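You operate a simulated robot arm through the tools that you are given. There is no shell and no other tool. Be economical: measure what you need, move in short steps, check, and stop when the job is done.

You are at the controls of a simulated robot arm. One attempt, no reset.

TASK
Lock the window, open its vent for air and switch the rail on.
Fine: slide the sash shut, then turn the latch to locked; the heated rail's dial goes on 3.

The check looks at the end state, three seconds after you hand in, the way a careful person would. Anything else that was tipped, shoved, dropped, spilled or broken makes it a failure.

THE ROBOT
A 7-joint arm with a two-finger parallel gripper, fixed in place. Base frame: the origin is at the foot of the arm, x ahead of it, y to its left, z up. Units: m, degrees, N and s.
With the tool pointing down near the work surface it reaches from about 0.1 to 0.74 m from the base axis. Its first joint turns from -115.0 to 115.0 degrees. Payload 3.91 kg.
The TCP is the grasp point between the finger pads, 0.03 m short of the fingertips. In the tool frame z runs along the fingers and y along their closing line. The gripper opens to 0.11 m. The fingers are 0.02 m wide and 0.01 m thick; the gripper's body (0.048 by 0.112 m) begins 0.055 m behind the TCP.
Orientation is that of the tool frame in the base frame, as a unit quaternion [w, x, y, z]. With the fingers straight down and closing along the base's y, the tool's x points along the base's -x, its y along +y and its z along -z.

THE INTERFACE
- The arm moves only by the tool play_rows. Its argument "targets" is a list of rows, each an object of numbers (a shift or turn left out is 0, a gripper value left out holds the last): "rx", "ry", "rz": the turn, a rotation vector about the tool's x, y, z in degrees; "x", "y", "z": the shift along the tool's x, y, z in m; "hand": the opening in per cent of the stroke, from 0 (shut) to 100 (fully open). In form: [{"rx": .., "ry": .., "rz": .., "x": .., "y": .., "z": .., "hand": ..}, ...]. A call has 1 to 10 rows; each row shifts and turns the commanded pose from where the row before left it, along the tool's axes as they then stand. A row lasts 0.2 s, in which the tool goes at most 0.05 m and 8.6 degrees; a call with a longer step from one row to the next is refused whole, and so is a gripper value outside its range. A pose out of reach is approached as far as the arm can. The call stops where the force on the tool passes 60 N (or 10 N more than at its start, if that is more) or the arm is blocked; 0.2 s more then pass. The fingers move at their own pace (about 0.153 m/s each) and stop on an object; they squeeze with about 20 N. The grip force told is the motor's: it shows also when the fingers shut on nothing. Time passes only in rows, and 0.2 s behind the last, so rows that do not move let the fingers close. It gives the time, the measured TCP pose, the force on the tool (base axes), the opening and the grip force at its end, in the units of the frame above (readings bear some noise).
- Cameras (640 x 400 px; columns grow to the right, rows downward): "scene" is fixed at [0.0498, -0.6475, 1.7661]; the picture's right is [0.73, -0.68, 0.00], its down [-0.44, -0.47, -0.76] and it looks along [0.52, 0.56, -0.65] (base axes); focal length 218 px, centre (320, 200). "wrist" rides on the gripper at [-0.036, 0, -0.057] in the tool frame; the picture's right is [0.00, -1.00, 0.00], its down [0.97, 0.00, -0.24] and it looks along [0.24, 0.00, 0.97] (tool axes); focal length 218 px, centre (320, 200).
- snapshot(camera): a new picture of that camera. The clock stands still meanwhile.
- slide_trunk(by): slides the trunk up (or, below 0, down) by that many m; the arm rides with it, the base frame stays. It gives what a move gives, with no picture.
- point_at(camera, pixels): for up to 12 pixels [column, row] of the newest picture of that camera ("zoom" is the newest enlarged one), the place [x, y, z] in the base frame of the surface seen there, good to about 0.003 m. The clock stands still meanwhile.
- zoom(camera, box): a new picture of the part [left, top, right, bottom] of that camera's present view, enlarged. The clock stands still meanwhile.
- sign_off(): hands the job in; it is judged then, once.

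Work in short steps. Measure before you move; look again where a grasp or a placing could have gone wrong, and mend it. You have 80 turns and 38 pictures in all, those below and enlarged ones among them. Open the gripper and draw the arm clear of the work before you hand the job in, unless the task says otherwise; then end with one line.

The tools are called as name(argument=value, ...) on one line, values as JSON. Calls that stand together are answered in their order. play_rows: Moves the arm, as the interface text tells. Its arguments: {"type":"object","properties":{"targets":{"type":"array","items":{"type":"object","properties":{"rx":{"type":"number"},"ry":{"type":"number"},"rz":{"type":"number"},"x":{"type":"number"},"y":{"type":"number"},"z":{"type":"number"},"hand":{"type":"number"}}}}},"required":["targets"]} The other tools are called the same way: slide_trunk (by) slides the trunk up or down; snapshot (camera) takes a picture; point_at (camera, pixels) gives the place of the surface under pixels of a picture; zoom (camera, box) takes an enlarged picture of a part of a camera's view; sign_off () hands the job in.

At the start:

```text
clock: 0.0
position: [0.6582, -0.0961, 1.5389]
tcp_rot: [0.0, 0.0, 1.0, 0.0]
force: [0.7, -0.1, -0.1]
gripper_width: 0.1098
grip_force: 0.1
trunk travel left (down, up): [-0.925, 0.065]
```

scene: 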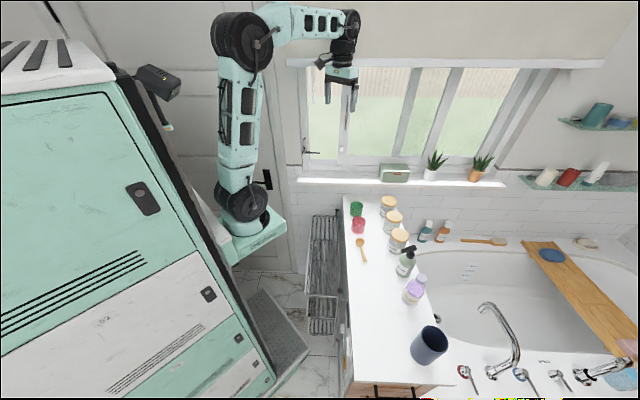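
wrist: 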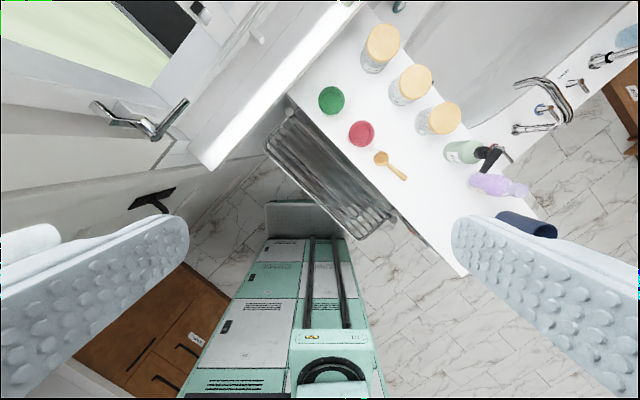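

The scene shows a window at (300-550, 60-185) and a rail around (325, 270). I enlarge both regions to find the sash, latch, vent and dial.

zoom(camera="scene", box=[280, 50, 560, 210])

zoom(camera="scene", box=[240, 190, 440, 400])

zoom(camera="wrist", box=[0, 0, 320, 200])

```text
2.29 times, centred on (420, 130) of scene
```

zoom: 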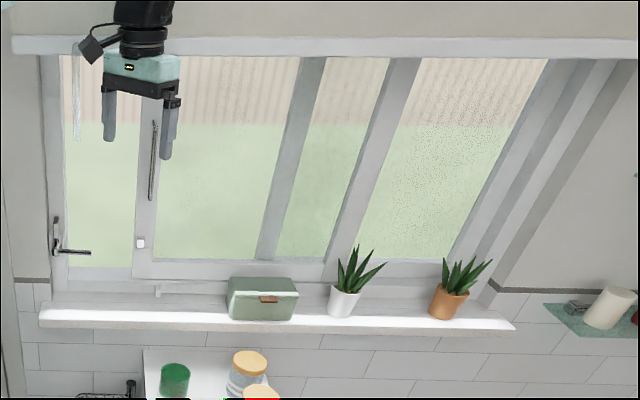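

```text
1.90 times, centred on (340, 295) of scene
```

zoom: 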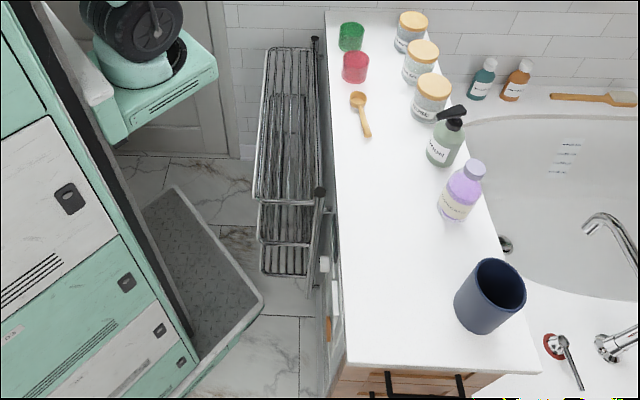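

```text
2.00 times, centred on (160, 100) of wrist
```

zoom: 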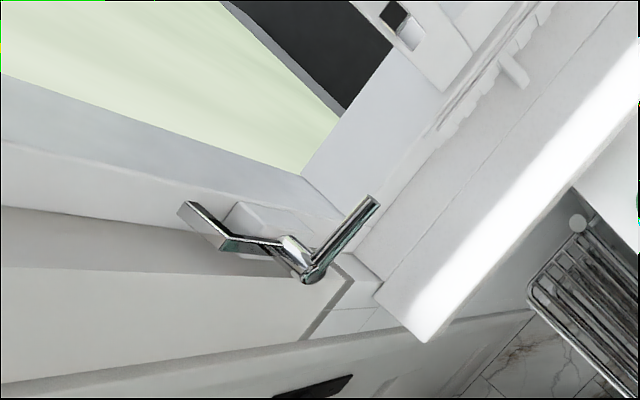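

The sash's left stile is near scene (343,115), with the latch on the left jamb near (308,152). I measure the geometry.

zoom(camera="scene", box=[284, 50, 404, 125])

point_at(camera="scene", pixels=[[304, 155], [318, 153], [346, 125], [341, 157], [341, 140], [390, 165], [349, 177], [313, 90], [300, 62], [450, 64], [395, 172], [310, 180]])

zoom(camera="scene", box=[290, 120, 410, 195])

```text
5.33 times, centred on (344, 88) of scene
```

zoom: 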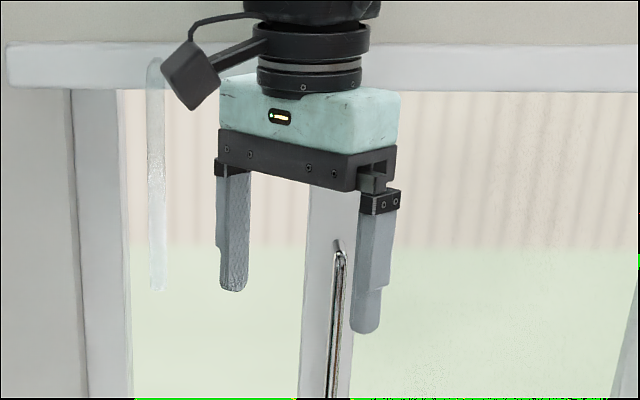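

```text
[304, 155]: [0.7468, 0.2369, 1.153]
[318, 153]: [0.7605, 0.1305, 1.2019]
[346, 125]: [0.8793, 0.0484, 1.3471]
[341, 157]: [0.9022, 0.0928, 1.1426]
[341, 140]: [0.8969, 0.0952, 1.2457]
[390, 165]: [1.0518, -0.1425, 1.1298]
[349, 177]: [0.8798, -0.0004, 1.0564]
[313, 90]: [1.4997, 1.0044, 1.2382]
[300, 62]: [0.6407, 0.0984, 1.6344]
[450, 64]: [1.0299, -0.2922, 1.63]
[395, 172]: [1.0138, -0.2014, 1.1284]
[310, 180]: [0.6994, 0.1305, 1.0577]
```

```text
5.33 times, centred on (350, 158) of scene
```

zoom: 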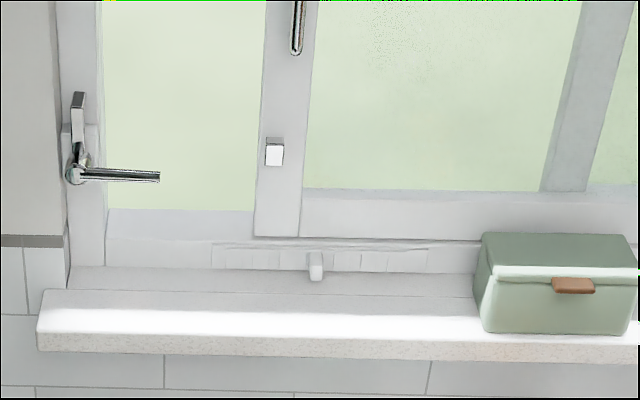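

The window wall runs along (0.707,-0.707); the vent with a knob is at scene (349,170), and the latch's tongue points up with its handle pointing right. Now I look closer at the rail and measure finer window points.

zoom(camera="scene", box=[295, 200, 365, 380])

zoom(camera="wrist", box=[240, 80, 480, 260])

zoom(camera="scene", box=[295, 130, 375, 180])

point_at(camera="zoom", pixels=[[35, 138], [78, 95], [115, 197], [165, 195], [195, 197], [388, 185], [350, 200], [445, 50], [432, 340], [240, 360], [500, 345], [445, 375]])

```text
2.22 times, centred on (330, 290) of scene
```

zoom: 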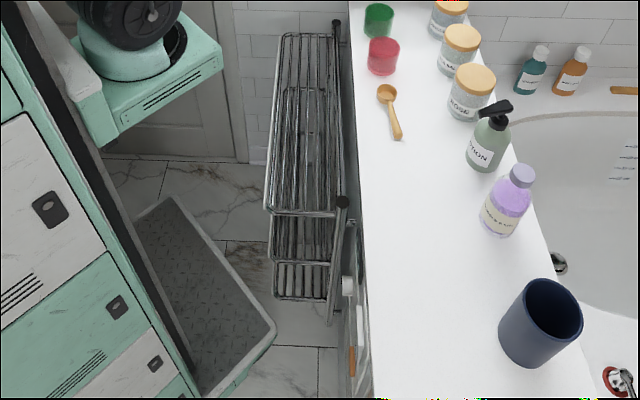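

```text
2.22 times, centred on (360, 170) of wrist
```

zoom: 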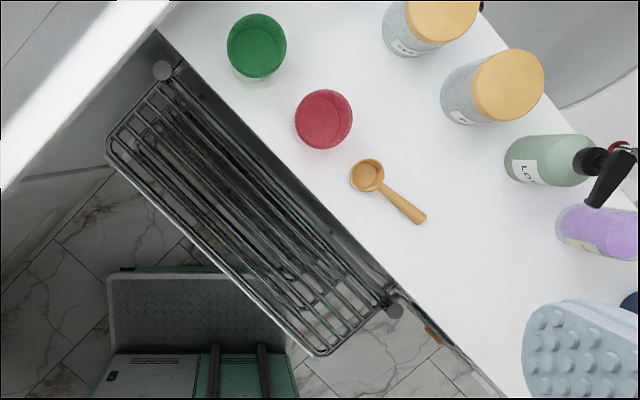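

```text
8.00 times, centred on (335, 155) of scene
```

zoom: 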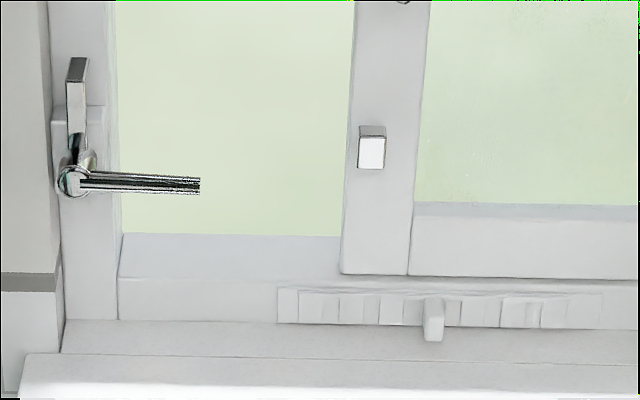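

```text
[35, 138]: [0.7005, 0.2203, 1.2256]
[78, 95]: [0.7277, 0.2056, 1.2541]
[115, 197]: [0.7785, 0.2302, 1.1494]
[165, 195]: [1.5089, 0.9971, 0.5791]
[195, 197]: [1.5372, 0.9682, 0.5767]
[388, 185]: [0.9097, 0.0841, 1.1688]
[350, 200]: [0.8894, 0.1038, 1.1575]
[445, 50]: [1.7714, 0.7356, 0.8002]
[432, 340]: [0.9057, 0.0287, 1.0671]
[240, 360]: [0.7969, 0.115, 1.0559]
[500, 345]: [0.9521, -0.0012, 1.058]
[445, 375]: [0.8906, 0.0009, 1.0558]
```

Vent knob at about (0.906,0.029,1.067). I now measure rail parts and odd items on the cabinet's side: white thing at scene (333,288), orange at (335,321).

zoom(camera="scene", box=[318, 265, 358, 385])

point_at(camera="scene", pixels=[[333, 288], [334, 303], [335, 322], [331, 250], [330, 212], [300, 260], [345, 205], [350, 340], [337, 350], [328, 300], [338, 310]])

zoom(camera="wrist", box=[340, 150, 480, 260])

point_at(camera="zoom", pixels=[[205, 285], [300, 345], [250, 230]])

```text
3.33 times, centred on (338, 325) of scene
```

zoom: 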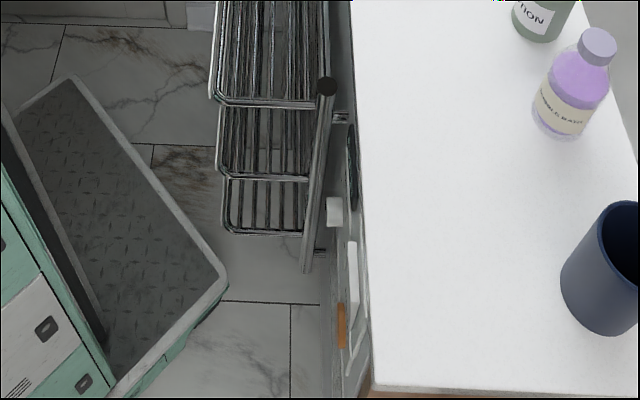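

```text
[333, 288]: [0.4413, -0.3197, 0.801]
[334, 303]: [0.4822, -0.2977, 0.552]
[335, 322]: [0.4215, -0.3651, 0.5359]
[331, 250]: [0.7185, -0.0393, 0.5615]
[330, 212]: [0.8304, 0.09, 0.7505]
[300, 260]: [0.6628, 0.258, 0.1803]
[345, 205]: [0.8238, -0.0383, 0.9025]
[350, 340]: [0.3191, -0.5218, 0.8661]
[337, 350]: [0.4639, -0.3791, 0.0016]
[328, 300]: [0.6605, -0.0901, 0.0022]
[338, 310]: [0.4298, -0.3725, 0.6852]
```

```text
3.64 times, centred on (410, 205) of wrist
```

zoom: 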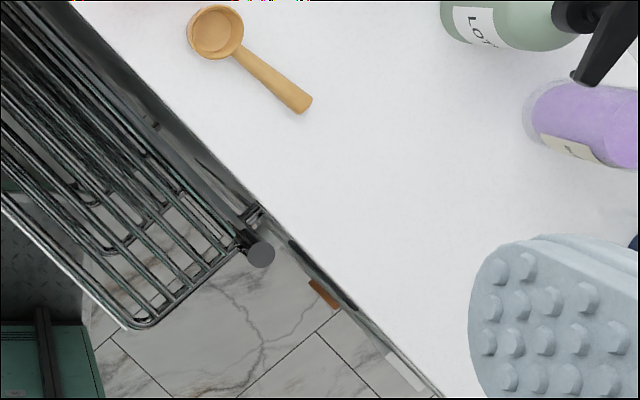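

```text
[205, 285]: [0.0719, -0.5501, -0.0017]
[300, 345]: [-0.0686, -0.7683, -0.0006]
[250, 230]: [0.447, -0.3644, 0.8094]
```

The cabinet's side has something at (0.44,-0.32,0.80) that I'll examine later. First the window: I tilt the tool to horizontal (ry -90 in steps), facing the wall next.

play_rows(targets=[{"ry": -8.5}, {"ry": -8.5}, {"ry": -8.5}, {"ry": -8.5}, {"ry": -8.5}, {"ry": -8.5}, {"ry": -8.5}, {"ry": -8.5}, {"ry": -8.5}, {"ry": -8.5}])

play_rows(targets=[{"ry": -5}, {"rx": -7.5}, {"rx": -7.5}, {"rx": -7.5}, {"rx": -7.5}, {"rx": -7.5}, {"rx": -7.5}, {"hand": 50}])

```text
clock: 2.2
position: [0.6583, -0.0968, 1.5384]
tcp_rot: [0.676, 0.0, 0.737, 0.0]
force: [-1.0, -0.6, -0.6]
gripper_width: 0.11
grip_force: 0.1
trunk travel left (down, up): [-0.925, 0.065]
```

```text
clock: 4.0
position: [0.6609, -0.0956, 1.5374]
tcp_rot: [0.652, -0.271, 0.654, 0.272]
force: [0.4, 0.1, -0.8]
gripper_width: 0.0552
grip_force: 0.1
trunk travel left (down, up): [-0.925, 0.065]
```

Tool now faces the wall horizontally. I lower the trunk 0.2 m so the TCP is at bar-handle height, then look with the wrist camera.

slide_trunk(by=-0.2)

snapshot(camera="wrist")

snapshot(camera="scene")

```text
clock: 6.2
position: [0.661, -0.0951, 1.3378]
tcp_rot: [0.653, -0.271, 0.653, 0.271]
force: [0.4, 0.2, 0.1]
gripper_width: 0.0549
grip_force: 0.1
trunk travel left (down, up): [-0.725, 0.265]
```

```text
25 pictures are left
```

wrist: 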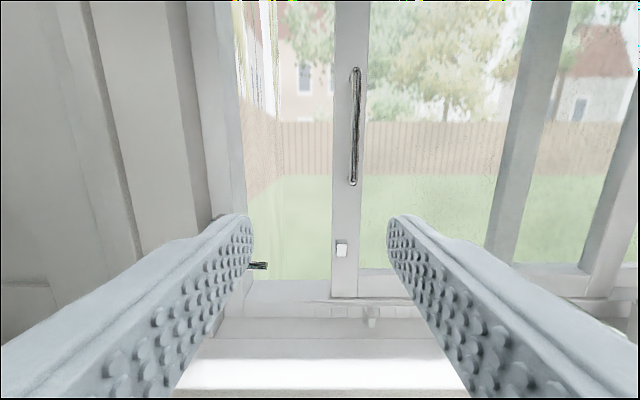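

```text
24 pictures are left
```

scene: 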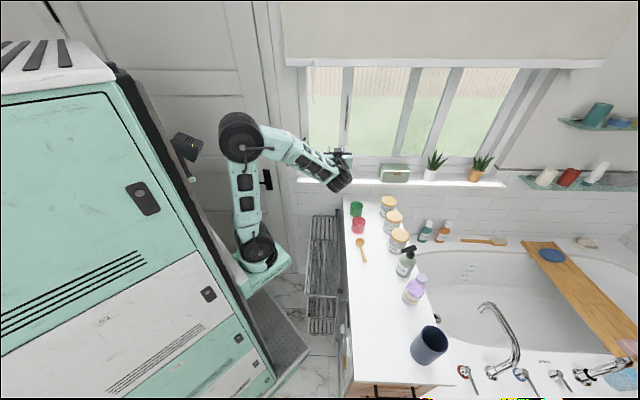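

The bar handle is at wrist (355,70)-(353,185), keeper at (341,249). I measure it, the stile and the jamb.

point_at(camera="wrist", pixels=[[355, 75], [353, 130], [352, 182], [340, 130], [342, 249], [369, 316], [260, 265], [228, 130], [200, 130], [348, 283], [430, 275]])

```text
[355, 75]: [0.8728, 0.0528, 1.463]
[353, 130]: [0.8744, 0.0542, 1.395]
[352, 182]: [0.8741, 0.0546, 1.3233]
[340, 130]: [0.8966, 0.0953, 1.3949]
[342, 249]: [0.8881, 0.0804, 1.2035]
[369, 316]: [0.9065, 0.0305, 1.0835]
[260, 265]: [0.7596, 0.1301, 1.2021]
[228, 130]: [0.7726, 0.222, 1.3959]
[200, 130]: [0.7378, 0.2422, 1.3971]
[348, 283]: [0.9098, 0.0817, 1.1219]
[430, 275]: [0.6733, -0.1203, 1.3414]
```

Bar is at u≈0.580, w≈0.656, z 1.32–1.46 (u along wall, w depth). I align sideways and up, then advance to put the bar between the fingers.

play_rows(targets=[{"y": -0.0225, "x": -0.025}, {"y": -0.0225, "x": -0.025}, {"z": 0.045}, {"z": 0.045}, {"z": 0.045}, {"z": 0.045}, {"z": 0.035}, {"z": 0.032}])

snapshot(camera="wrist")

```text
clock: 8.0
position: [0.8654, 0.0462, 1.3901]
tcp_rot: [0.653, -0.272, 0.653, 0.272]
force: [-0.8, 0.3, 0.3]
gripper_width: 0.055
grip_force: 0.1
trunk travel left (down, up): [-0.725, 0.265]
```

```text
23 pictures are left
```

wrist: 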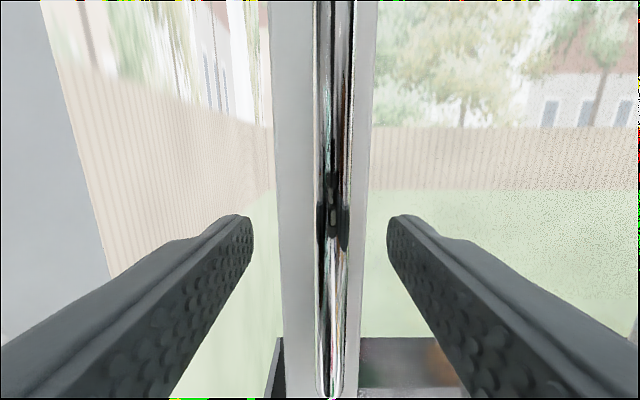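

The bar sits between the fingers at (332,200). I cage it loosely and slide the sash left.

play_rows(targets=[{"hand": 22}, {}, {"y": 0.02}, {"y": 0.025}, {"y": 0.025}, {"y": 0.025}, {"y": 0.02}])

snapshot(camera="wrist")

```text
clock: 9.6
position: [0.7835, 0.1274, 1.3869]
tcp_rot: [0.653, -0.271, 0.653, 0.272]
force: [0.5, -1.2, 0.5]
gripper_width: 0.0252
grip_force: 1.3
trunk travel left (down, up): [-0.725, 0.265]
```

```text
22 pictures are left
```

wrist: 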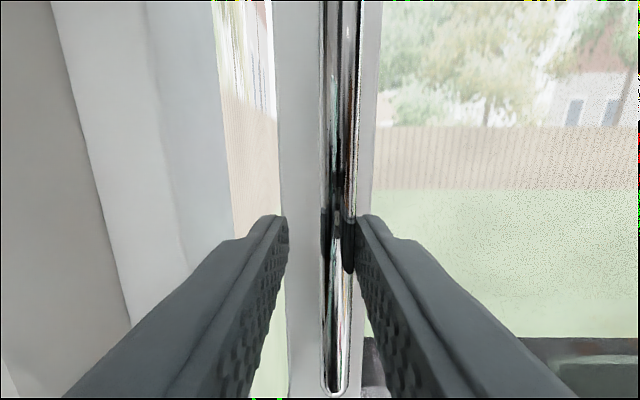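

The sash follows at about 1 N; a gap remains at columns 230–280. I continue in small steps until the force rises.

play_rows(targets=[{"y": 0.012}, {"y": 0.012}, {"y": 0.01}, {"y": 0.008}, {"y": 0.006}, {"y": 0.006}, {"y": 0.006}])

snapshot(camera="wrist")

```text
clock: 11.2
position: [0.746, 0.1675, 1.3857]
tcp_rot: [0.654, -0.268, 0.655, 0.269]
force: [20.2, -8.9, 1.9]
gripper_width: 0.0345
grip_force: 10.5
trunk travel left (down, up): [-0.725, 0.265]
```

```text
21 pictures are left
```

wrist: 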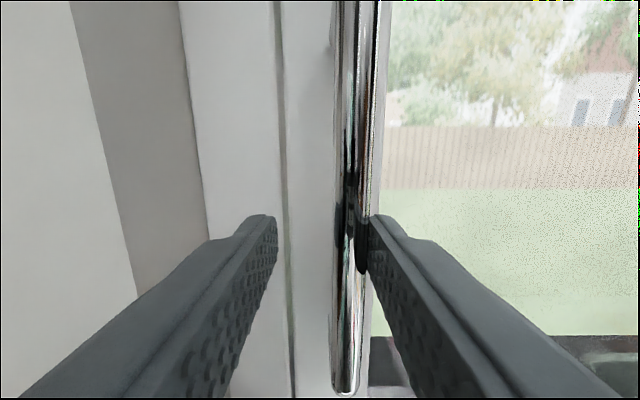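

The sash met its stop (22 N; stile tight to jamb at column 282). I open, center off the bar, retreat, and look at the latch.

play_rows(targets=[{"y": -0.014, "hand": 50}, {}, {"z": -0.04}, {"z": -0.05}, {"z": -0.05, "x": 0.03}, {"z": -0.04, "x": 0.04, "hand": 0}, {"x": 0.03}])

snapshot(camera="wrist")

point_at(camera="wrist", pixels=[[320, 100], [300, 150], [340, 200], [280, 200], [360, 200]])

```text
refused: row 5 steps farther than a row can; nothing moved
```

```text
20 pictures are left
```

wrist: 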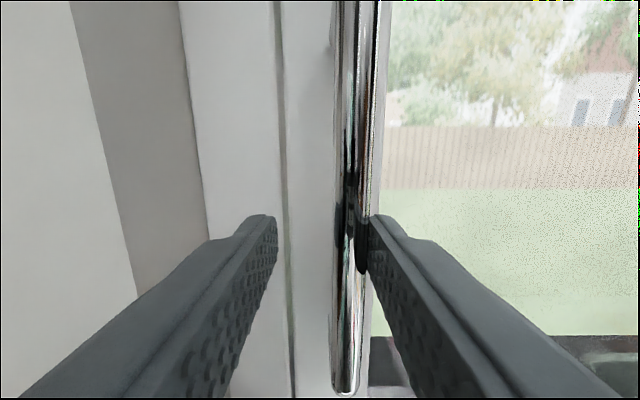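

```text
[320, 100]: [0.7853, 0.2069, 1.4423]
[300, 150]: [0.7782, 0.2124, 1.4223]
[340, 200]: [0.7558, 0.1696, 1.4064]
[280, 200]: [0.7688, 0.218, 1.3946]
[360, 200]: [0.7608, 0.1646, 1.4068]
```

The call was refused for a step that was too long; I repeat it with shorter rows.

play_rows(targets=[{"y": -0.014, "hand": 50}, {}, {"z": -0.04}, {"z": -0.045}, {"z": -0.045}, {"z": -0.04}, {"x": 0.035, "hand": 0}, {"x": 0.035}, {"x": 0.03}])

snapshot(camera="wrist")

```text
clock: 13.2
position: [0.6333, 0.0404, 1.2888]
tcp_rot: [0.653, -0.272, 0.653, 0.272]
force: [-0.4, 0.0, -0.1]
gripper_width: 0.0
grip_force: 20.4
trunk travel left (down, up): [-0.725, 0.265]
```

```text
19 pictures are left
```

wrist: 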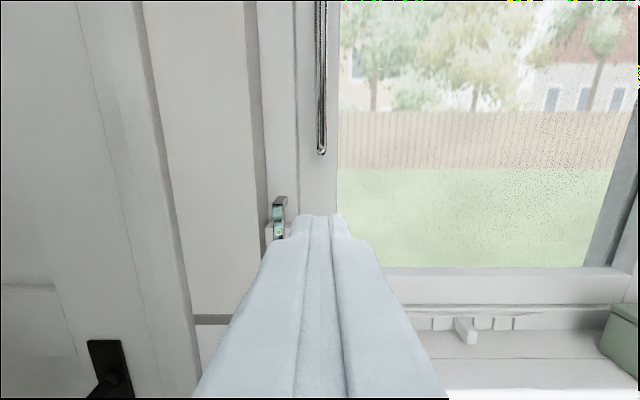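

The sash is shut; the gripper hides the latch handle here, so I use the scene camera on it.

zoom(camera="scene", box=[290, 125, 370, 175])

point_at(camera="zoom", pixels=[[108, 222], [115, 170], [125, 110], [150, 222], [190, 224], [230, 225], [165, 200]])

point_at(camera="wrist", pixels=[[280, 202], [279, 235], [277, 218], [322, 150], [438, 323], [478, 323], [462, 330], [496, 323], [300, 130], [293, 130]])

```text
8.00 times, centred on (330, 150) of scene
```

zoom: 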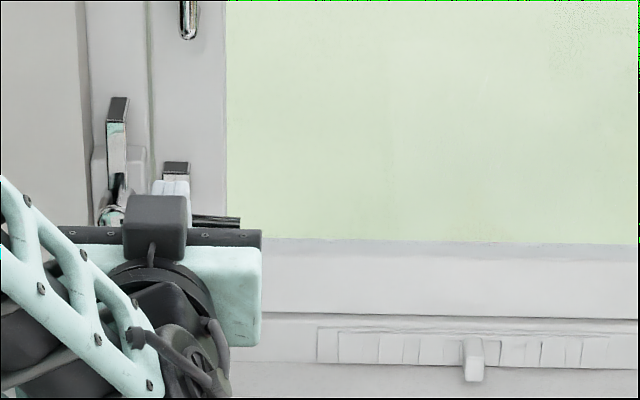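

```text
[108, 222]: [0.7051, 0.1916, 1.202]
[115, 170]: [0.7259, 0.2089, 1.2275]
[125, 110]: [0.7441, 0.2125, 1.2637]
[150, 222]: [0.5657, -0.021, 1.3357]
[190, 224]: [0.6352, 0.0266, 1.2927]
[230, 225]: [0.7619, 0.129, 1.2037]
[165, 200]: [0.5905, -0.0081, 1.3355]
```

```text
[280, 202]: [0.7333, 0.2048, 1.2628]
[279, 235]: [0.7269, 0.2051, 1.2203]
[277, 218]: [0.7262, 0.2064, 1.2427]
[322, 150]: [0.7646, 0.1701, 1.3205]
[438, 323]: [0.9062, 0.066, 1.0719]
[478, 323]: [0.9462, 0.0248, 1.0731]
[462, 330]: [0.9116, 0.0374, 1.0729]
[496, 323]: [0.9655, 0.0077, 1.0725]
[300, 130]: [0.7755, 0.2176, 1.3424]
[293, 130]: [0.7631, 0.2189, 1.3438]
```

The pivot is at u≈0.363, z≈1.198 and the handle runs to u≈0.447, at w≈0.63. I bring the closed fingers above the handle at u 0.428, w 0.612.

play_rows(targets=[{"y": -0.009, "x": 0.025}, {"x": 0.025}, {"z": 0.045}, {"z": 0.045}, {"z": 0.045}])

zoom(camera="scene", box=[290, 125, 370, 175])

```text
clock: 14.4
position: [0.7342, 0.129, 1.237]
tcp_rot: [0.653, -0.27, 0.653, 0.271]
force: [-0.5, 0.6, -0.5]
gripper_width: 0.0003
grip_force: 20.1
trunk travel left (down, up): [-0.725, 0.265]
```

```text
8.00 times, centred on (330, 150) of scene
```

zoom: 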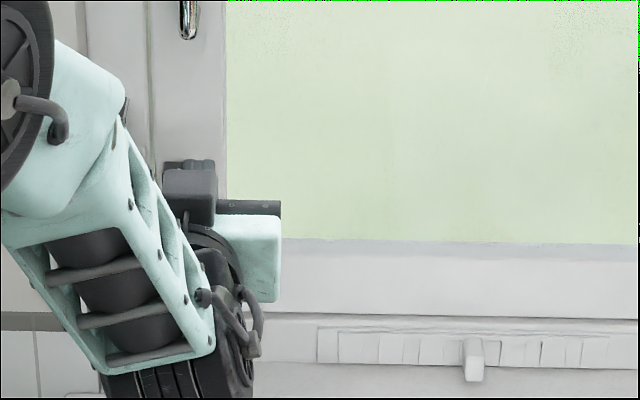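

At u 0.428, z 1.237, free of contact. I press down along the first 30° of the handle's arc and watch the force.

play_rows(targets=[{"x": 0.023}, {"x": 0.0087, "y": -0.001}, {"x": 0.0086, "y": -0.001}, {"x": 0.0087, "y": 0.0013}, {"x": 0.0086, "y": 0.0013}])

snapshot(camera="wrist")

```text
clock: 15.6
position: [0.7334, 0.1297, 1.1801]
tcp_rot: [0.654, -0.27, 0.654, 0.269]
force: [0.2, 0.5, 0.0]
gripper_width: 0.0001
grip_force: 19.8
trunk travel left (down, up): [-0.725, 0.265]
```

```text
16 pictures are left
```

wrist: 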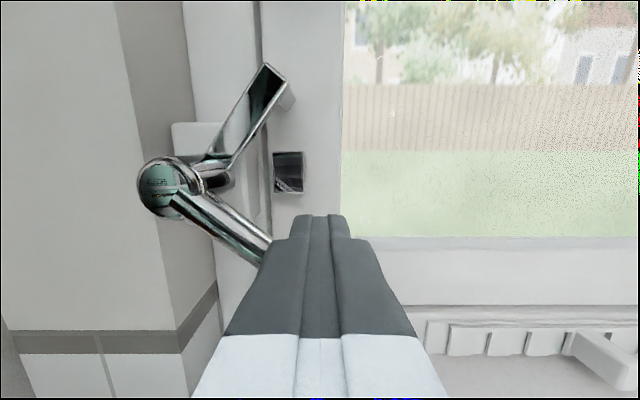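

The handle is turning, and the tongue has swung about 30° towards the keeper at (288,172), with hardly any force. I continue the arc to 90°.

play_rows(targets=[{"x": 0.008, "y": 0.0035}, {"x": 0.0081, "y": 0.0035}, {"x": 0.0136, "y": 0.0109}, {"x": 0.0104, "y": 0.0141}, {"x": 0.0063, "y": 0.0163}, {"y": 0.004}])

snapshot(camera="wrist")

```text
clock: 17.0
position: [0.7022, 0.1589, 1.1359]
tcp_rot: [0.658, -0.264, 0.654, 0.265]
force: [39.3, -21.6, 19.8]
gripper_width: 0.0
grip_force: 20.3
trunk travel left (down, up): [-0.725, 0.265]
```

```text
15 pictures are left
```

wrist: 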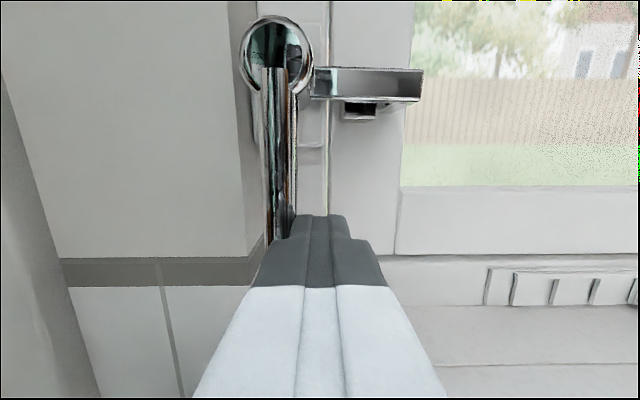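

Handle is straight down, the tongue lies across the keeper and it is at its stop (48 N). I back off and go in front of the vent (u≈0.62) with the gripper open to inspect it.

play_rows(targets=[{"y": -0.02}, {"z": -0.045}, {"z": -0.045}, {"z": -0.03, "y": -0.03}, {"y": -0.047, "hand": 100}, {"y": -0.047}, {"y": -0.047}, {"y": -0.045}])

zoom(camera="wrist", box=[160, 150, 480, 350])

zoom(camera="scene", box=[290, 125, 370, 175])

```text
clock: 18.8
position: [0.7785, -0.0839, 1.1328]
tcp_rot: [0.652, -0.27, 0.654, 0.271]
force: [0.0, -0.1, -0.8]
gripper_width: 0.1102
grip_force: 0.1
trunk travel left (down, up): [-0.725, 0.265]
```

```text
2.00 times, centred on (320, 250) of wrist
```

zoom: 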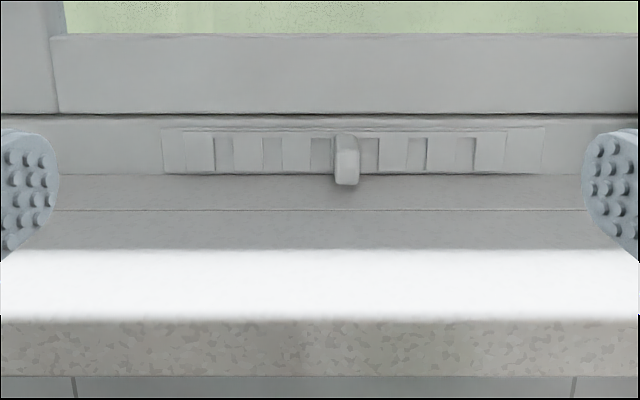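

```text
8.00 times, centred on (330, 150) of scene
```

zoom: 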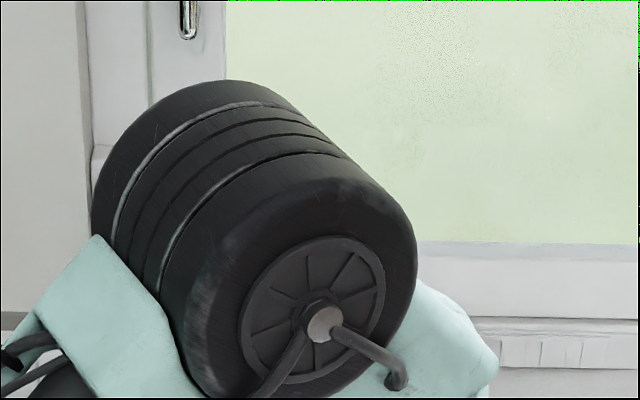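

The vent's slider has bars and a knob at zoom (346,165). I zoom in further to judge whether the slots are covered and measure the knob.

zoom(camera="wrist", box=[235, 195, 445, 260])

point_at(camera="zoom", pixels=[[300, 180], [300, 225], [280, 240], [325, 180], [20, 190], [585, 190], [240, 185], [270, 185]])

```text
3.05 times, centred on (340, 228) of wrist
```

zoom: 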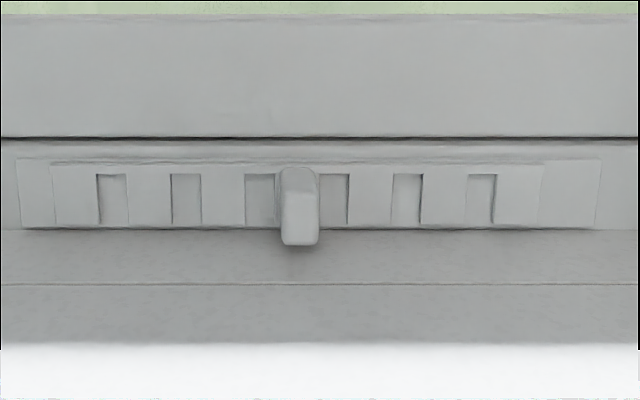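

```text
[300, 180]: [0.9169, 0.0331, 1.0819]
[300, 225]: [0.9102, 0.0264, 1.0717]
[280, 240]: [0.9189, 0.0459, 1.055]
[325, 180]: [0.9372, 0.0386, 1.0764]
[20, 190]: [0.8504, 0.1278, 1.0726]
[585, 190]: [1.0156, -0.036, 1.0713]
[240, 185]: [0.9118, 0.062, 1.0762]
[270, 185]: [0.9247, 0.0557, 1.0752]
```

Knob at u≈0.625, w front 0.662, z≈1.07; the sill is at 1.056, so I pitch the tool down 25° and bring the fingers around the knob.

play_rows(targets=[{"ry": 8.4, "hand": 42}, {"ry": 8.3}, {"ry": 8.3}, {"y": -0.0152, "x": -0.0216}, {"z": 0.04}, {"z": 0.04}, {"z": 0.04}, {"z": 0.02}])

snapshot(camera="wrist")

```text
clock: 20.6
position: [0.8859, 0.0011, 1.0941]
tcp_rot: [0.496, -0.323, 0.779, 0.206]
force: [0.3, 0.4, -0.1]
gripper_width: 0.0461
grip_force: 0.0
trunk travel left (down, up): [-0.725, 0.265]
```

```text
11 pictures are left
```

wrist: 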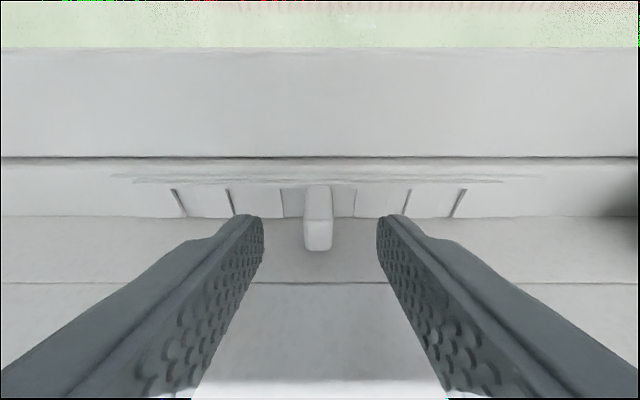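

Centered on the knob at (318,225). I advance 18 mm, then move right (−y), 30 mm in small rows.

play_rows(targets=[{"z": 0.018}, {"y": -0.008}, {"y": -0.007}, {"y": -0.005}, {"y": -0.005}, {"y": -0.005}])

snapshot(camera="wrist")

```text
clock: 22.0
position: [0.9181, -0.0095, 1.0859]
tcp_rot: [0.496, -0.323, 0.78, 0.205]
force: [-0.3, 0.2, 0.6]
gripper_width: 0.0463
grip_force: 0.2
trunk travel left (down, up): [-0.725, 0.265]
```

```text
10 pictures are left
```

wrist: 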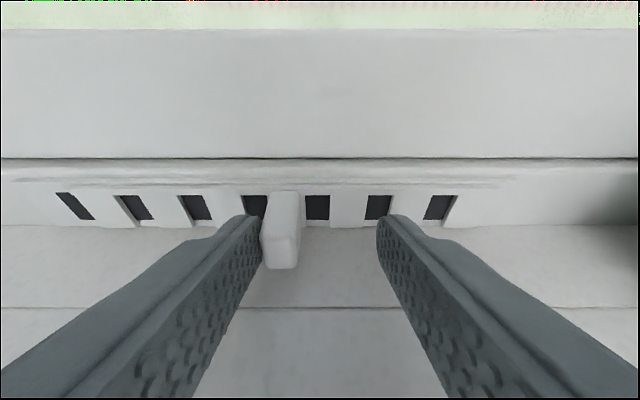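

Dark slots are now exposed: it opens to the right. I push gently further to find the end stop.

play_rows(targets=[{"y": -0.003}, {"y": -0.003}, {"y": -0.003}])

zoom(camera="wrist", box=[40, 150, 520, 300])

```text
clock: 22.8
position: [0.9227, -0.0126, 1.0871]
tcp_rot: [0.496, -0.324, 0.778, 0.208]
force: [-15.5, 6.5, -2.2]
gripper_width: 0.054
grip_force: 7.9
trunk travel left (down, up): [-0.725, 0.265]
```

```text
1.33 times, centred on (280, 225) of wrist
```

zoom: 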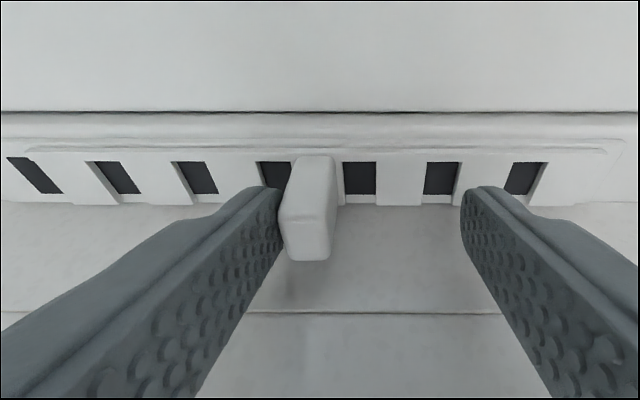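

The vent is at its stop (17 N), fully open. I ease off, retreat along the tool axis, then move left away from the counter and level the tool.

play_rows(targets=[{"y": 0.014}, {"y": 0.004}, {"z": -0.045}, {"z": -0.048}, {"z": -0.048}, {"z": -0.048}, {"z": -0.048}, {"z": -0.048}])

play_rows(targets=[{"y": 0.045}, {"y": 0.045}, {"y": 0.045}, {"y": 0.045}, {"y": 0.045}, {"y": 0.045, "ry": -8.4}, {"y": 0.02, "ry": -8.3}, {"ry": -8.3}, {"rx": 8, "hand": 0}, {"rx": 8}])

play_rows(targets=[{"rx": 8.5}, {"rx": 8.5}, {"rx": 8.5}, {"rx": 8.5}, {"rx": 8}, {"rx": 8}, {"rx": 8}, {"rx": 8}, {"rx": 8}])

```text
clock: 24.6
position: [0.7285, -0.1837, 1.207]
tcp_rot: [0.495, -0.323, 0.78, 0.206]
force: [1.0, -0.2, -0.4]
gripper_width: 0.046
grip_force: 0.0
trunk travel left (down, up): [-0.725, 0.265]
```

```text
clock: 26.8
position: [0.6491, 0.0105, 1.28]
tcp_rot: [0.685, -0.177, 0.685, 0.177]
force: [-0.5, 0.4, -0.3]
gripper_width: 0.0
grip_force: 20.2
out of reach, approached as far as the arm can: row 5, 6, 7, 8, 9, 10
trunk travel left (down, up): [-0.725, 0.265]
```

```text
clock: 28.8
position: [0.6543, 0.0121, 1.2824]
tcp_rot: [0.653, 0.271, 0.653, -0.271]
force: [-0.8, -0.1, -0.5]
gripper_width: 0.0002
grip_force: 19.9
out of reach, approached as far as the arm can: row 1
trunk travel left (down, up): [-0.725, 0.265]
```

Tool now faces the cabinet side (+u). I pitch down 30° and travel to a viewpoint in front of the dial area.

play_rows(targets=[{"ry": 7.5}, {"ry": 7.5}, {"ry": 7.5}, {"ry": 7.5}])

play_rows(targets=[{"x": 0.0232, "y": -0.038, "z": 0.0099}, {"x": 0.0232, "y": -0.038, "z": 0.0099}, {"x": 0.0232, "y": -0.038, "z": 0.0099}, {"x": 0.0232, "y": -0.038, "z": 0.0099}, {"x": 0.0232, "y": -0.038, "z": 0.0099}, {"x": 0.0232, "y": -0.038, "z": 0.0099}, {"x": 0.0232, "y": -0.038, "z": 0.0099}, {"x": 0.0232, "y": -0.038, "z": 0.0099}, {"x": 0.0232, "y": -0.038, "z": 0.0099}, {"x": 0.0232, "y": -0.038, "z": 0.0099}])

snapshot(camera="wrist")

```text
clock: 29.8
position: [0.6543, 0.0139, 1.282]
tcp_rot: [0.462, 0.331, 0.801, -0.191]
force: [-0.5, -0.3, 0.5]
gripper_width: 0.0
grip_force: 19.8
trunk travel left (down, up): [-0.725, 0.265]
```

```text
clock: 32.0
position: [0.5397, -0.0872, 1.1785]
tcp_rot: [0.462, 0.331, 0.8, -0.191]
force: [-1.0, 0.4, 0.4]
gripper_width: 0.0001
grip_force: 20.2
out of reach, approached as far as the arm can: row 5, 6, 7, 8, 9, 10
trunk travel left (down, up): [-0.725, 0.265]
```

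```text
8 pictures are left
```

wrist: 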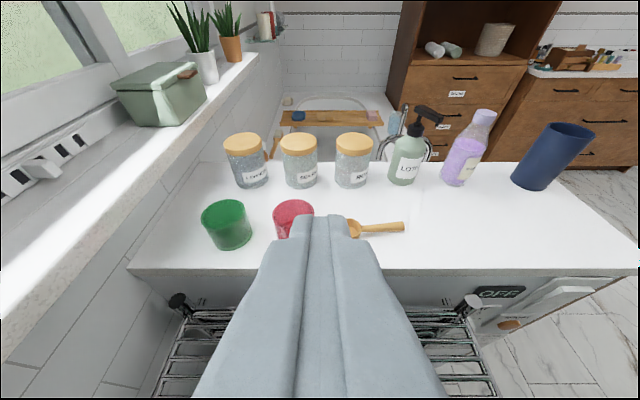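

An "OFF" display shows at (500,293) on the cabinet side, past the rail's end. I measure it and the parts near it.

point_at(camera="wrist", pixels=[[500, 293], [485, 292], [515, 293], [470, 303], [510, 324], [590, 287], [460, 320], [545, 305], [440, 390], [440, 262], [178, 300], [360, 360]])

zoom(camera="wrist", box=[420, 260, 620, 385])

```text
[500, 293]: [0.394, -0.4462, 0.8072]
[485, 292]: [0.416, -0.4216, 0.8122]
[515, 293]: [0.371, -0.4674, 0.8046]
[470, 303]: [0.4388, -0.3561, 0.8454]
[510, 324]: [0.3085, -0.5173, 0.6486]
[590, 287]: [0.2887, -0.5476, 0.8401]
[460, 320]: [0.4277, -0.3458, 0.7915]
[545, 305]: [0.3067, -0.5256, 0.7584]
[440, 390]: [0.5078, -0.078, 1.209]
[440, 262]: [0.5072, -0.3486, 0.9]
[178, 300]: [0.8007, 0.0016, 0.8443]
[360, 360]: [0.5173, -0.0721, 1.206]
```

```text
3.20 times, centred on (520, 322) of wrist
```

zoom: 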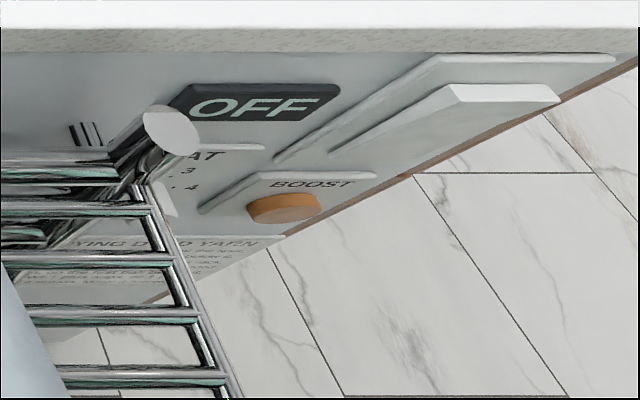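

I misread the zoom scale before: the white dial is at scene (342.5,328), orange boost button at (344.6,362), a wide white switch at (347.6,347). I measure those in the scene picture.

point_at(camera="scene", pixels=[[342.5, 328], [341, 327], [343.5, 329], [342.5, 324], [342.5, 331], [344.6, 362], [348, 345], [348, 355], [347.5, 310], [347, 320], [340, 290], [336, 335]])

```text
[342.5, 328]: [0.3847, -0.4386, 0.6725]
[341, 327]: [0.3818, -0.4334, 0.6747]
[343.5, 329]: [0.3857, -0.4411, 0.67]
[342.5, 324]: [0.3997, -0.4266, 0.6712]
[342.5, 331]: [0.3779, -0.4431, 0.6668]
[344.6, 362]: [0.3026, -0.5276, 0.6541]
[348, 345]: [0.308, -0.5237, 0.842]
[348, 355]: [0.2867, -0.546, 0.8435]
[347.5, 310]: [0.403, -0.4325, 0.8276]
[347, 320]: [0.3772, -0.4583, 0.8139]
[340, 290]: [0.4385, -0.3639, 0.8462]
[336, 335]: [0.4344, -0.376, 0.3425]
```

The dial is at about u 0.578, w −0.037, z 0.67. To choose trunk height I measure the arm's shoulder and elbow in the scene picture.

snapshot(camera="scene")

point_at(camera="scene", pixels=[[258, 250], [245, 190], [238, 140], [300, 150], [265, 270], [340, 175]])

```text
6 pictures are left
```

scene: 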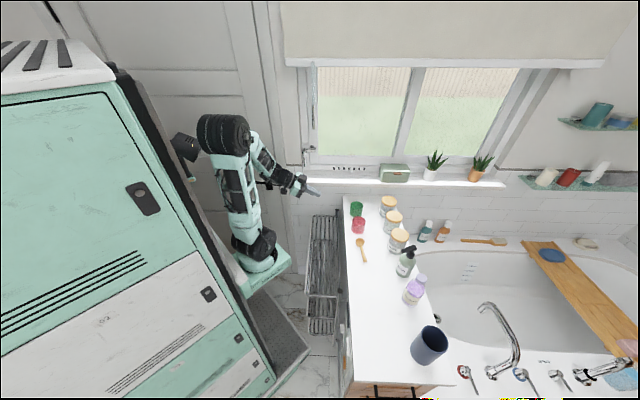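

```text
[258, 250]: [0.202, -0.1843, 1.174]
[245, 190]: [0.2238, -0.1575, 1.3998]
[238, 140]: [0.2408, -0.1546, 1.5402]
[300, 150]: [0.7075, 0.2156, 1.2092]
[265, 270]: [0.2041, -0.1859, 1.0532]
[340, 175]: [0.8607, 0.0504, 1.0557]
```

The shoulder sits near z≈1.17 at u≈0.27, so the wrist must hang well below it for the dial. I raise the trunk 0.15 m, pitch to 45°, and descend clear of the rail (u<0.45).

slide_trunk(by=0.15)

play_rows(targets=[{"ry": 7.5}, {"ry": 7.5}, {"x": 0.03, "z": 0.03}, {"x": 0.03, "z": 0.03}, {"x": 0.03, "z": 0.03}, {"x": 0.03, "z": 0.03}, {"x": 0.03, "z": 0.03}, {"x": 0.03, "z": 0.03}, {"x": 0.03, "z": 0.03}, {"x": 0.03, "z": 0.03}])

```text
clock: 33.7
position: [0.539, -0.0878, 1.3278]
tcp_rot: [0.463, 0.332, 0.799, -0.193]
force: [-0.2, 0.0, -0.2]
gripper_width: 0.0002
grip_force: 20.2
trunk travel left (down, up): [-0.875, 0.115]
```

```text
clock: 35.9
position: [0.563, -0.0727, 0.9918]
tcp_rot: [0.354, 0.354, 0.853, -0.147]
force: [0.2, 0.1, -0.3]
gripper_width: 0.0
grip_force: 19.9
out of reach, approached as far as the arm can: row 4, 5, 6
trunk travel left (down, up): [-0.875, 0.115]
```

Now at z 0.99, w 0.347. I traverse −w to in front of the dial.

play_rows(targets=[{"y": -0.04, "z": -0.005, "x": 0.005}, {"y": -0.045}, {"y": -0.045}, {"y": -0.045}, {"y": -0.045}, {"y": -0.045}, {"y": -0.045}, {"y": -0.045}, {"y": -0.025}])

```text
clock: 37.9
position: [0.3642, -0.3091, 0.8888]
tcp_rot: [0.354, 0.353, 0.853, -0.147]
force: [-0.3, 0.4, 0.2]
gripper_width: 0.0
grip_force: 20.4
out of reach, approached as far as the arm can: row 2, 3, 4, 5, 6, 7, 8
trunk travel left (down, up): [-0.875, 0.115]
```

At u 0.476, w 0.039, z 0.889, with no contact. I shift another 75 mm in −w, back off slightly, and look.

play_rows(targets=[{"y": -0.04}, {"y": -0.035}, {"z": -0.02, "x": 0.02}])

snapshot(camera="wrist")

```text
clock: 38.7
position: [0.3278, -0.3541, 0.9024]
tcp_rot: [0.398, 0.36, 0.832, -0.14]
force: [-0.1, -1.1, 0.6]
gripper_width: 0.0
grip_force: 19.9
trunk travel left (down, up): [-0.875, 0.115]
```

```text
5 pictures are left
```

wrist: 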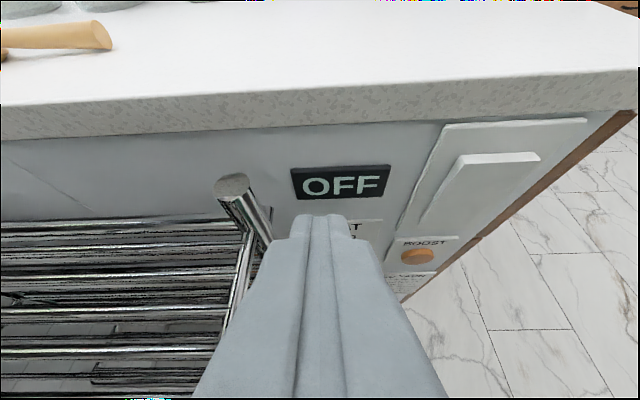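

The display "OFF" and the dial below are hidden by the fingers. I open the gripper and lower 0.12 m with the arm for a more frontal view.

play_rows(targets=[{"x": 0.024, "z": 0.018, "hand": 70}, {"x": 0.028, "z": 0.018}, {"x": 0.028, "z": 0.018}, {"x": 0.02, "z": 0.018}])

zoom(camera="wrist", box=[200, 125, 440, 275])

```text
clock: 39.5
position: [0.3603, -0.3385, 0.8237]
tcp_rot: [0.425, 0.353, 0.825, -0.124]
force: [-0.2, 0.1, -0.2]
gripper_width: 0.0771
grip_force: 0.1
trunk travel left (down, up): [-0.875, 0.115]
stopped in row 4: the arm was blocked; the commanded pose is now the measured one
```

```text
2.67 times, centred on (320, 200) of wrist
```

zoom: 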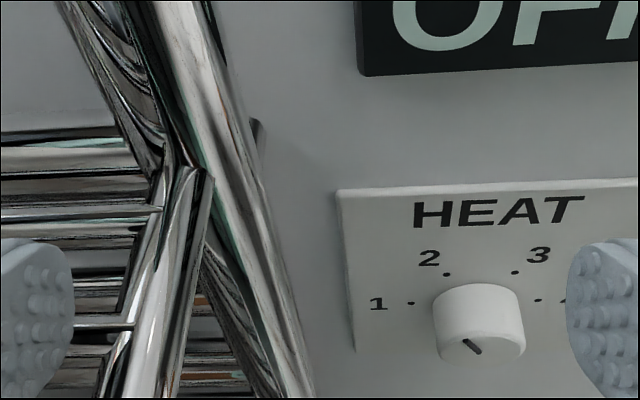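

The HEAT dial shows marks 1–4 clockwise from left, with a pointer line at (470,345). I measure the dial and its marks.

point_at(camera="zoom", pixels=[[480, 345], [480, 300], [440, 320], [522, 320], [480, 360], [411, 303], [446, 274], [516, 272], [539, 299], [465, 341], [479, 352], [345, 260]])

```text
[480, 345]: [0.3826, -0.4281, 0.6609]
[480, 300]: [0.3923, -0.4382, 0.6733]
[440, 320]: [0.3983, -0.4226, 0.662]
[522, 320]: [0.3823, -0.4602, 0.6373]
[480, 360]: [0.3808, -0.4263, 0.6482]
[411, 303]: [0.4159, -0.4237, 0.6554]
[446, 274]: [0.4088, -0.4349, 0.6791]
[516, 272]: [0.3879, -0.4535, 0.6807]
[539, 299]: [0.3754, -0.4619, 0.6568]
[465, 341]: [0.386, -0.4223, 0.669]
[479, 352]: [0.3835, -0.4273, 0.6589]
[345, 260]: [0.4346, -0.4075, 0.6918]
```

Dial centre w≈−0.033, z≈0.656, face u≈0.571; the pointer is at 2 (marks 60° apart) while the display says OFF, so the rocker plate at w≈−0.17 is likely the power switch. I move sideways then down in front of the dial.

play_rows(targets=[{"y": -0.03, "rz": -5.5}, {"y": -0.03}, {"x": 0.0228, "z": 0.0192}, {"x": 0.0228, "z": 0.0192}, {"x": 0.0228, "z": 0.0192}, {"x": 0.0228, "z": 0.0192}])

```text
clock: 40.2
position: [0.373, -0.3718, 0.8313]
tcp_rot: [0.451, 0.303, 0.831, -0.12]
force: [-44.6, 42.3, -6.8]
gripper_width: 0.0798
grip_force: 3.5
trunk travel left (down, up): [-0.875, 0.115]
stopped in row 3: the force on the tool passed its limit (the readings are from after the stop); the commanded pose is now the measured one
```

Contact: 61 N along −u; the open left finger has met the rail's post at w≈0.05. I back straight off and narrow the gripper.

play_rows(targets=[{"z": -0.03}, {"z": -0.03, "hand": 45}])

slide_trunk(by=0.11)

snapshot(camera="scene")

```text
clock: 40.6
position: [0.372, -0.3758, 0.8512]
tcp_rot: [0.46, 0.313, 0.821, -0.125]
force: [-0.2, -0.8, -0.1]
gripper_width: 0.0497
grip_force: 0.1
trunk travel left (down, up): [-0.875, 0.115]
stopped in row 2: the force on the tool passed its limit (the readings are from after the stop); the commanded pose is now the measured one
```

```text
clock: 42.0
position: [0.3714, -0.374, 0.9621]
tcp_rot: [0.46, 0.313, 0.822, -0.125]
force: [0.5, 0.2, 0.2]
gripper_width: 0.0496
grip_force: 0.0
trunk travel left (down, up): [-0.985, 0.005]
```

```text
3 pictures are left
```

scene: 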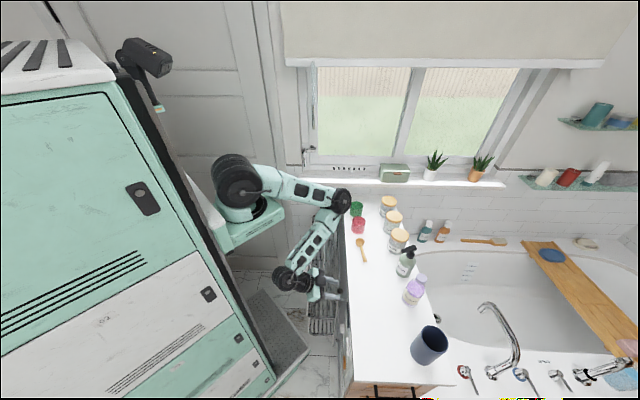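

The arm is elbow-out above the counter's far corner. I measure elbow and wrist heights to plan the descent safely.

point_at(camera="scene", pixels=[[342, 202], [300, 190], [235, 185], [320, 230], [290, 278], [322, 292], [335, 296], [250, 230], [357, 225]])

```text
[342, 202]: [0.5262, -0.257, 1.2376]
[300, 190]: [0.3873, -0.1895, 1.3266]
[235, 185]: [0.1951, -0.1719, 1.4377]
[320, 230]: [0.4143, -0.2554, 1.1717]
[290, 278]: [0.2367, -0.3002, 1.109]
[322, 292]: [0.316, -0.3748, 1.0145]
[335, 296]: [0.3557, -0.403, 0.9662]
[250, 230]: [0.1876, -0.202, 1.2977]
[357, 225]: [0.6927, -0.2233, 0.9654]
```

Elbow is at z≈1.24, wrist near u 0.38; the arm can unfold downward. I back away in −u, shift −w, then descend in base-vertical steps, checking the tracking.

play_rows(targets=[{"x": 0.0249, "y": 0.0045, "z": -0.0373}, {"x": -0.0004, "y": -0.0347, "z": -0.0046}, {"x": 0.025, "y": -0.0025, "z": 0.0164}, {"x": 0.025, "y": -0.0025, "z": 0.0164}])

```text
clock: 42.6
position: [0.4117, -0.3632, 0.9959]
tcp_rot: [0.544, 0.325, 0.768, -0.098]
force: [-0.7, 0.6, 0.0]
gripper_width: 0.0494
grip_force: 0.1
trunk travel left (down, up): [-0.985, 0.005]
stopped in row 2: the arm was blocked; the commanded pose is now the measured one
```

The arm couldn't follow: the wrist is bent to its limit with a level tool up high. I pitch the tool to 60° down (also fixing yaw and roll), then move back and across, before descending.

play_rows(targets=[{"rx": 2.6, "ry": 7.1, "rz": -0.85}, {"rx": 2.6, "ry": 7.1, "rz": -0.85}, {"rx": 2.6, "ry": 7.1, "rz": -0.85}, {"rx": 2.6, "ry": 7.1, "rz": -0.85}, {"rx": 2.6, "ry": 7.1, "rz": -0.85}, {"x": 0.026, "z": -0.015}, {"x": 0.026, "z": -0.015}])

```text
clock: 44.2
position: [0.369, -0.3211, 0.9934]
tcp_rot: [0.237, 0.369, 0.893, -0.099]
force: [-0.2, -0.3, -0.5]
gripper_width: 0.0493
grip_force: 0.0
trunk travel left (down, up): [-0.985, 0.005]
```

It tracks exactly now. I continue: −u 30 mm, −w 67 mm, and descend 0.15 m.

play_rows(targets=[{"x": 0.026, "z": -0.015}, {"y": -0.034}, {"y": -0.033}, {"x": 0.0175, "z": 0.0303}, {"x": 0.0175, "z": 0.0303}, {"x": 0.0175, "z": 0.0303}, {"x": 0.0175, "z": 0.0303}])

```text
clock: 45.8
position: [0.3128, -0.358, 0.8443]
tcp_rot: [0.246, 0.366, 0.892, -0.101]
force: [0.6, 0.3, 0.3]
gripper_width: 0.0496
grip_force: 0.0
out of reach, approached as far as the arm can: row 1
trunk travel left (down, up): [-0.985, 0.005]
```

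At u 0.474, w −0.032, z 0.844, tracking well. I descend another 0.14 m.

play_rows(targets=[{"x": 0.0175, "z": 0.0303}, {"x": 0.0175, "z": 0.0303}, {"x": 0.0175, "z": 0.0303}, {"x": 0.0175, "z": 0.0303}])

```text
clock: 46.6
position: [0.4005, -0.4085, 0.7937]
tcp_rot: [0.31, 0.344, 0.879, -0.111]
force: [-23.5, 17.3, -32.4]
gripper_width: 0.0513
grip_force: 1.6
trunk travel left (down, up): [-0.985, 0.005]
stopped in row 3: the arm was blocked; the commanded pose is now the measured one
```

The arm swung toward the cabinet (u 0.572) instead of descending; it's pressing there. I back off in −u first, away from the counter's overhang.

play_rows(targets=[{"x": 0.0155, "z": -0.0126}, {"x": 0.0155, "z": -0.0126}, {"x": 0.0155, "z": -0.0126}])

```text
clock: 46.9
position: [0.4009, -0.4076, 0.796]
tcp_rot: [0.309, 0.346, 0.879, -0.111]
force: [-13.5, 1.9, -38.2]
gripper_width: 0.0516
grip_force: 2.2
trunk travel left (down, up): [-0.985, 0.005]
stopped in row 1: the force on the tool passed its limit (the readings are from after the stop); the commanded pose is now the measured one
```

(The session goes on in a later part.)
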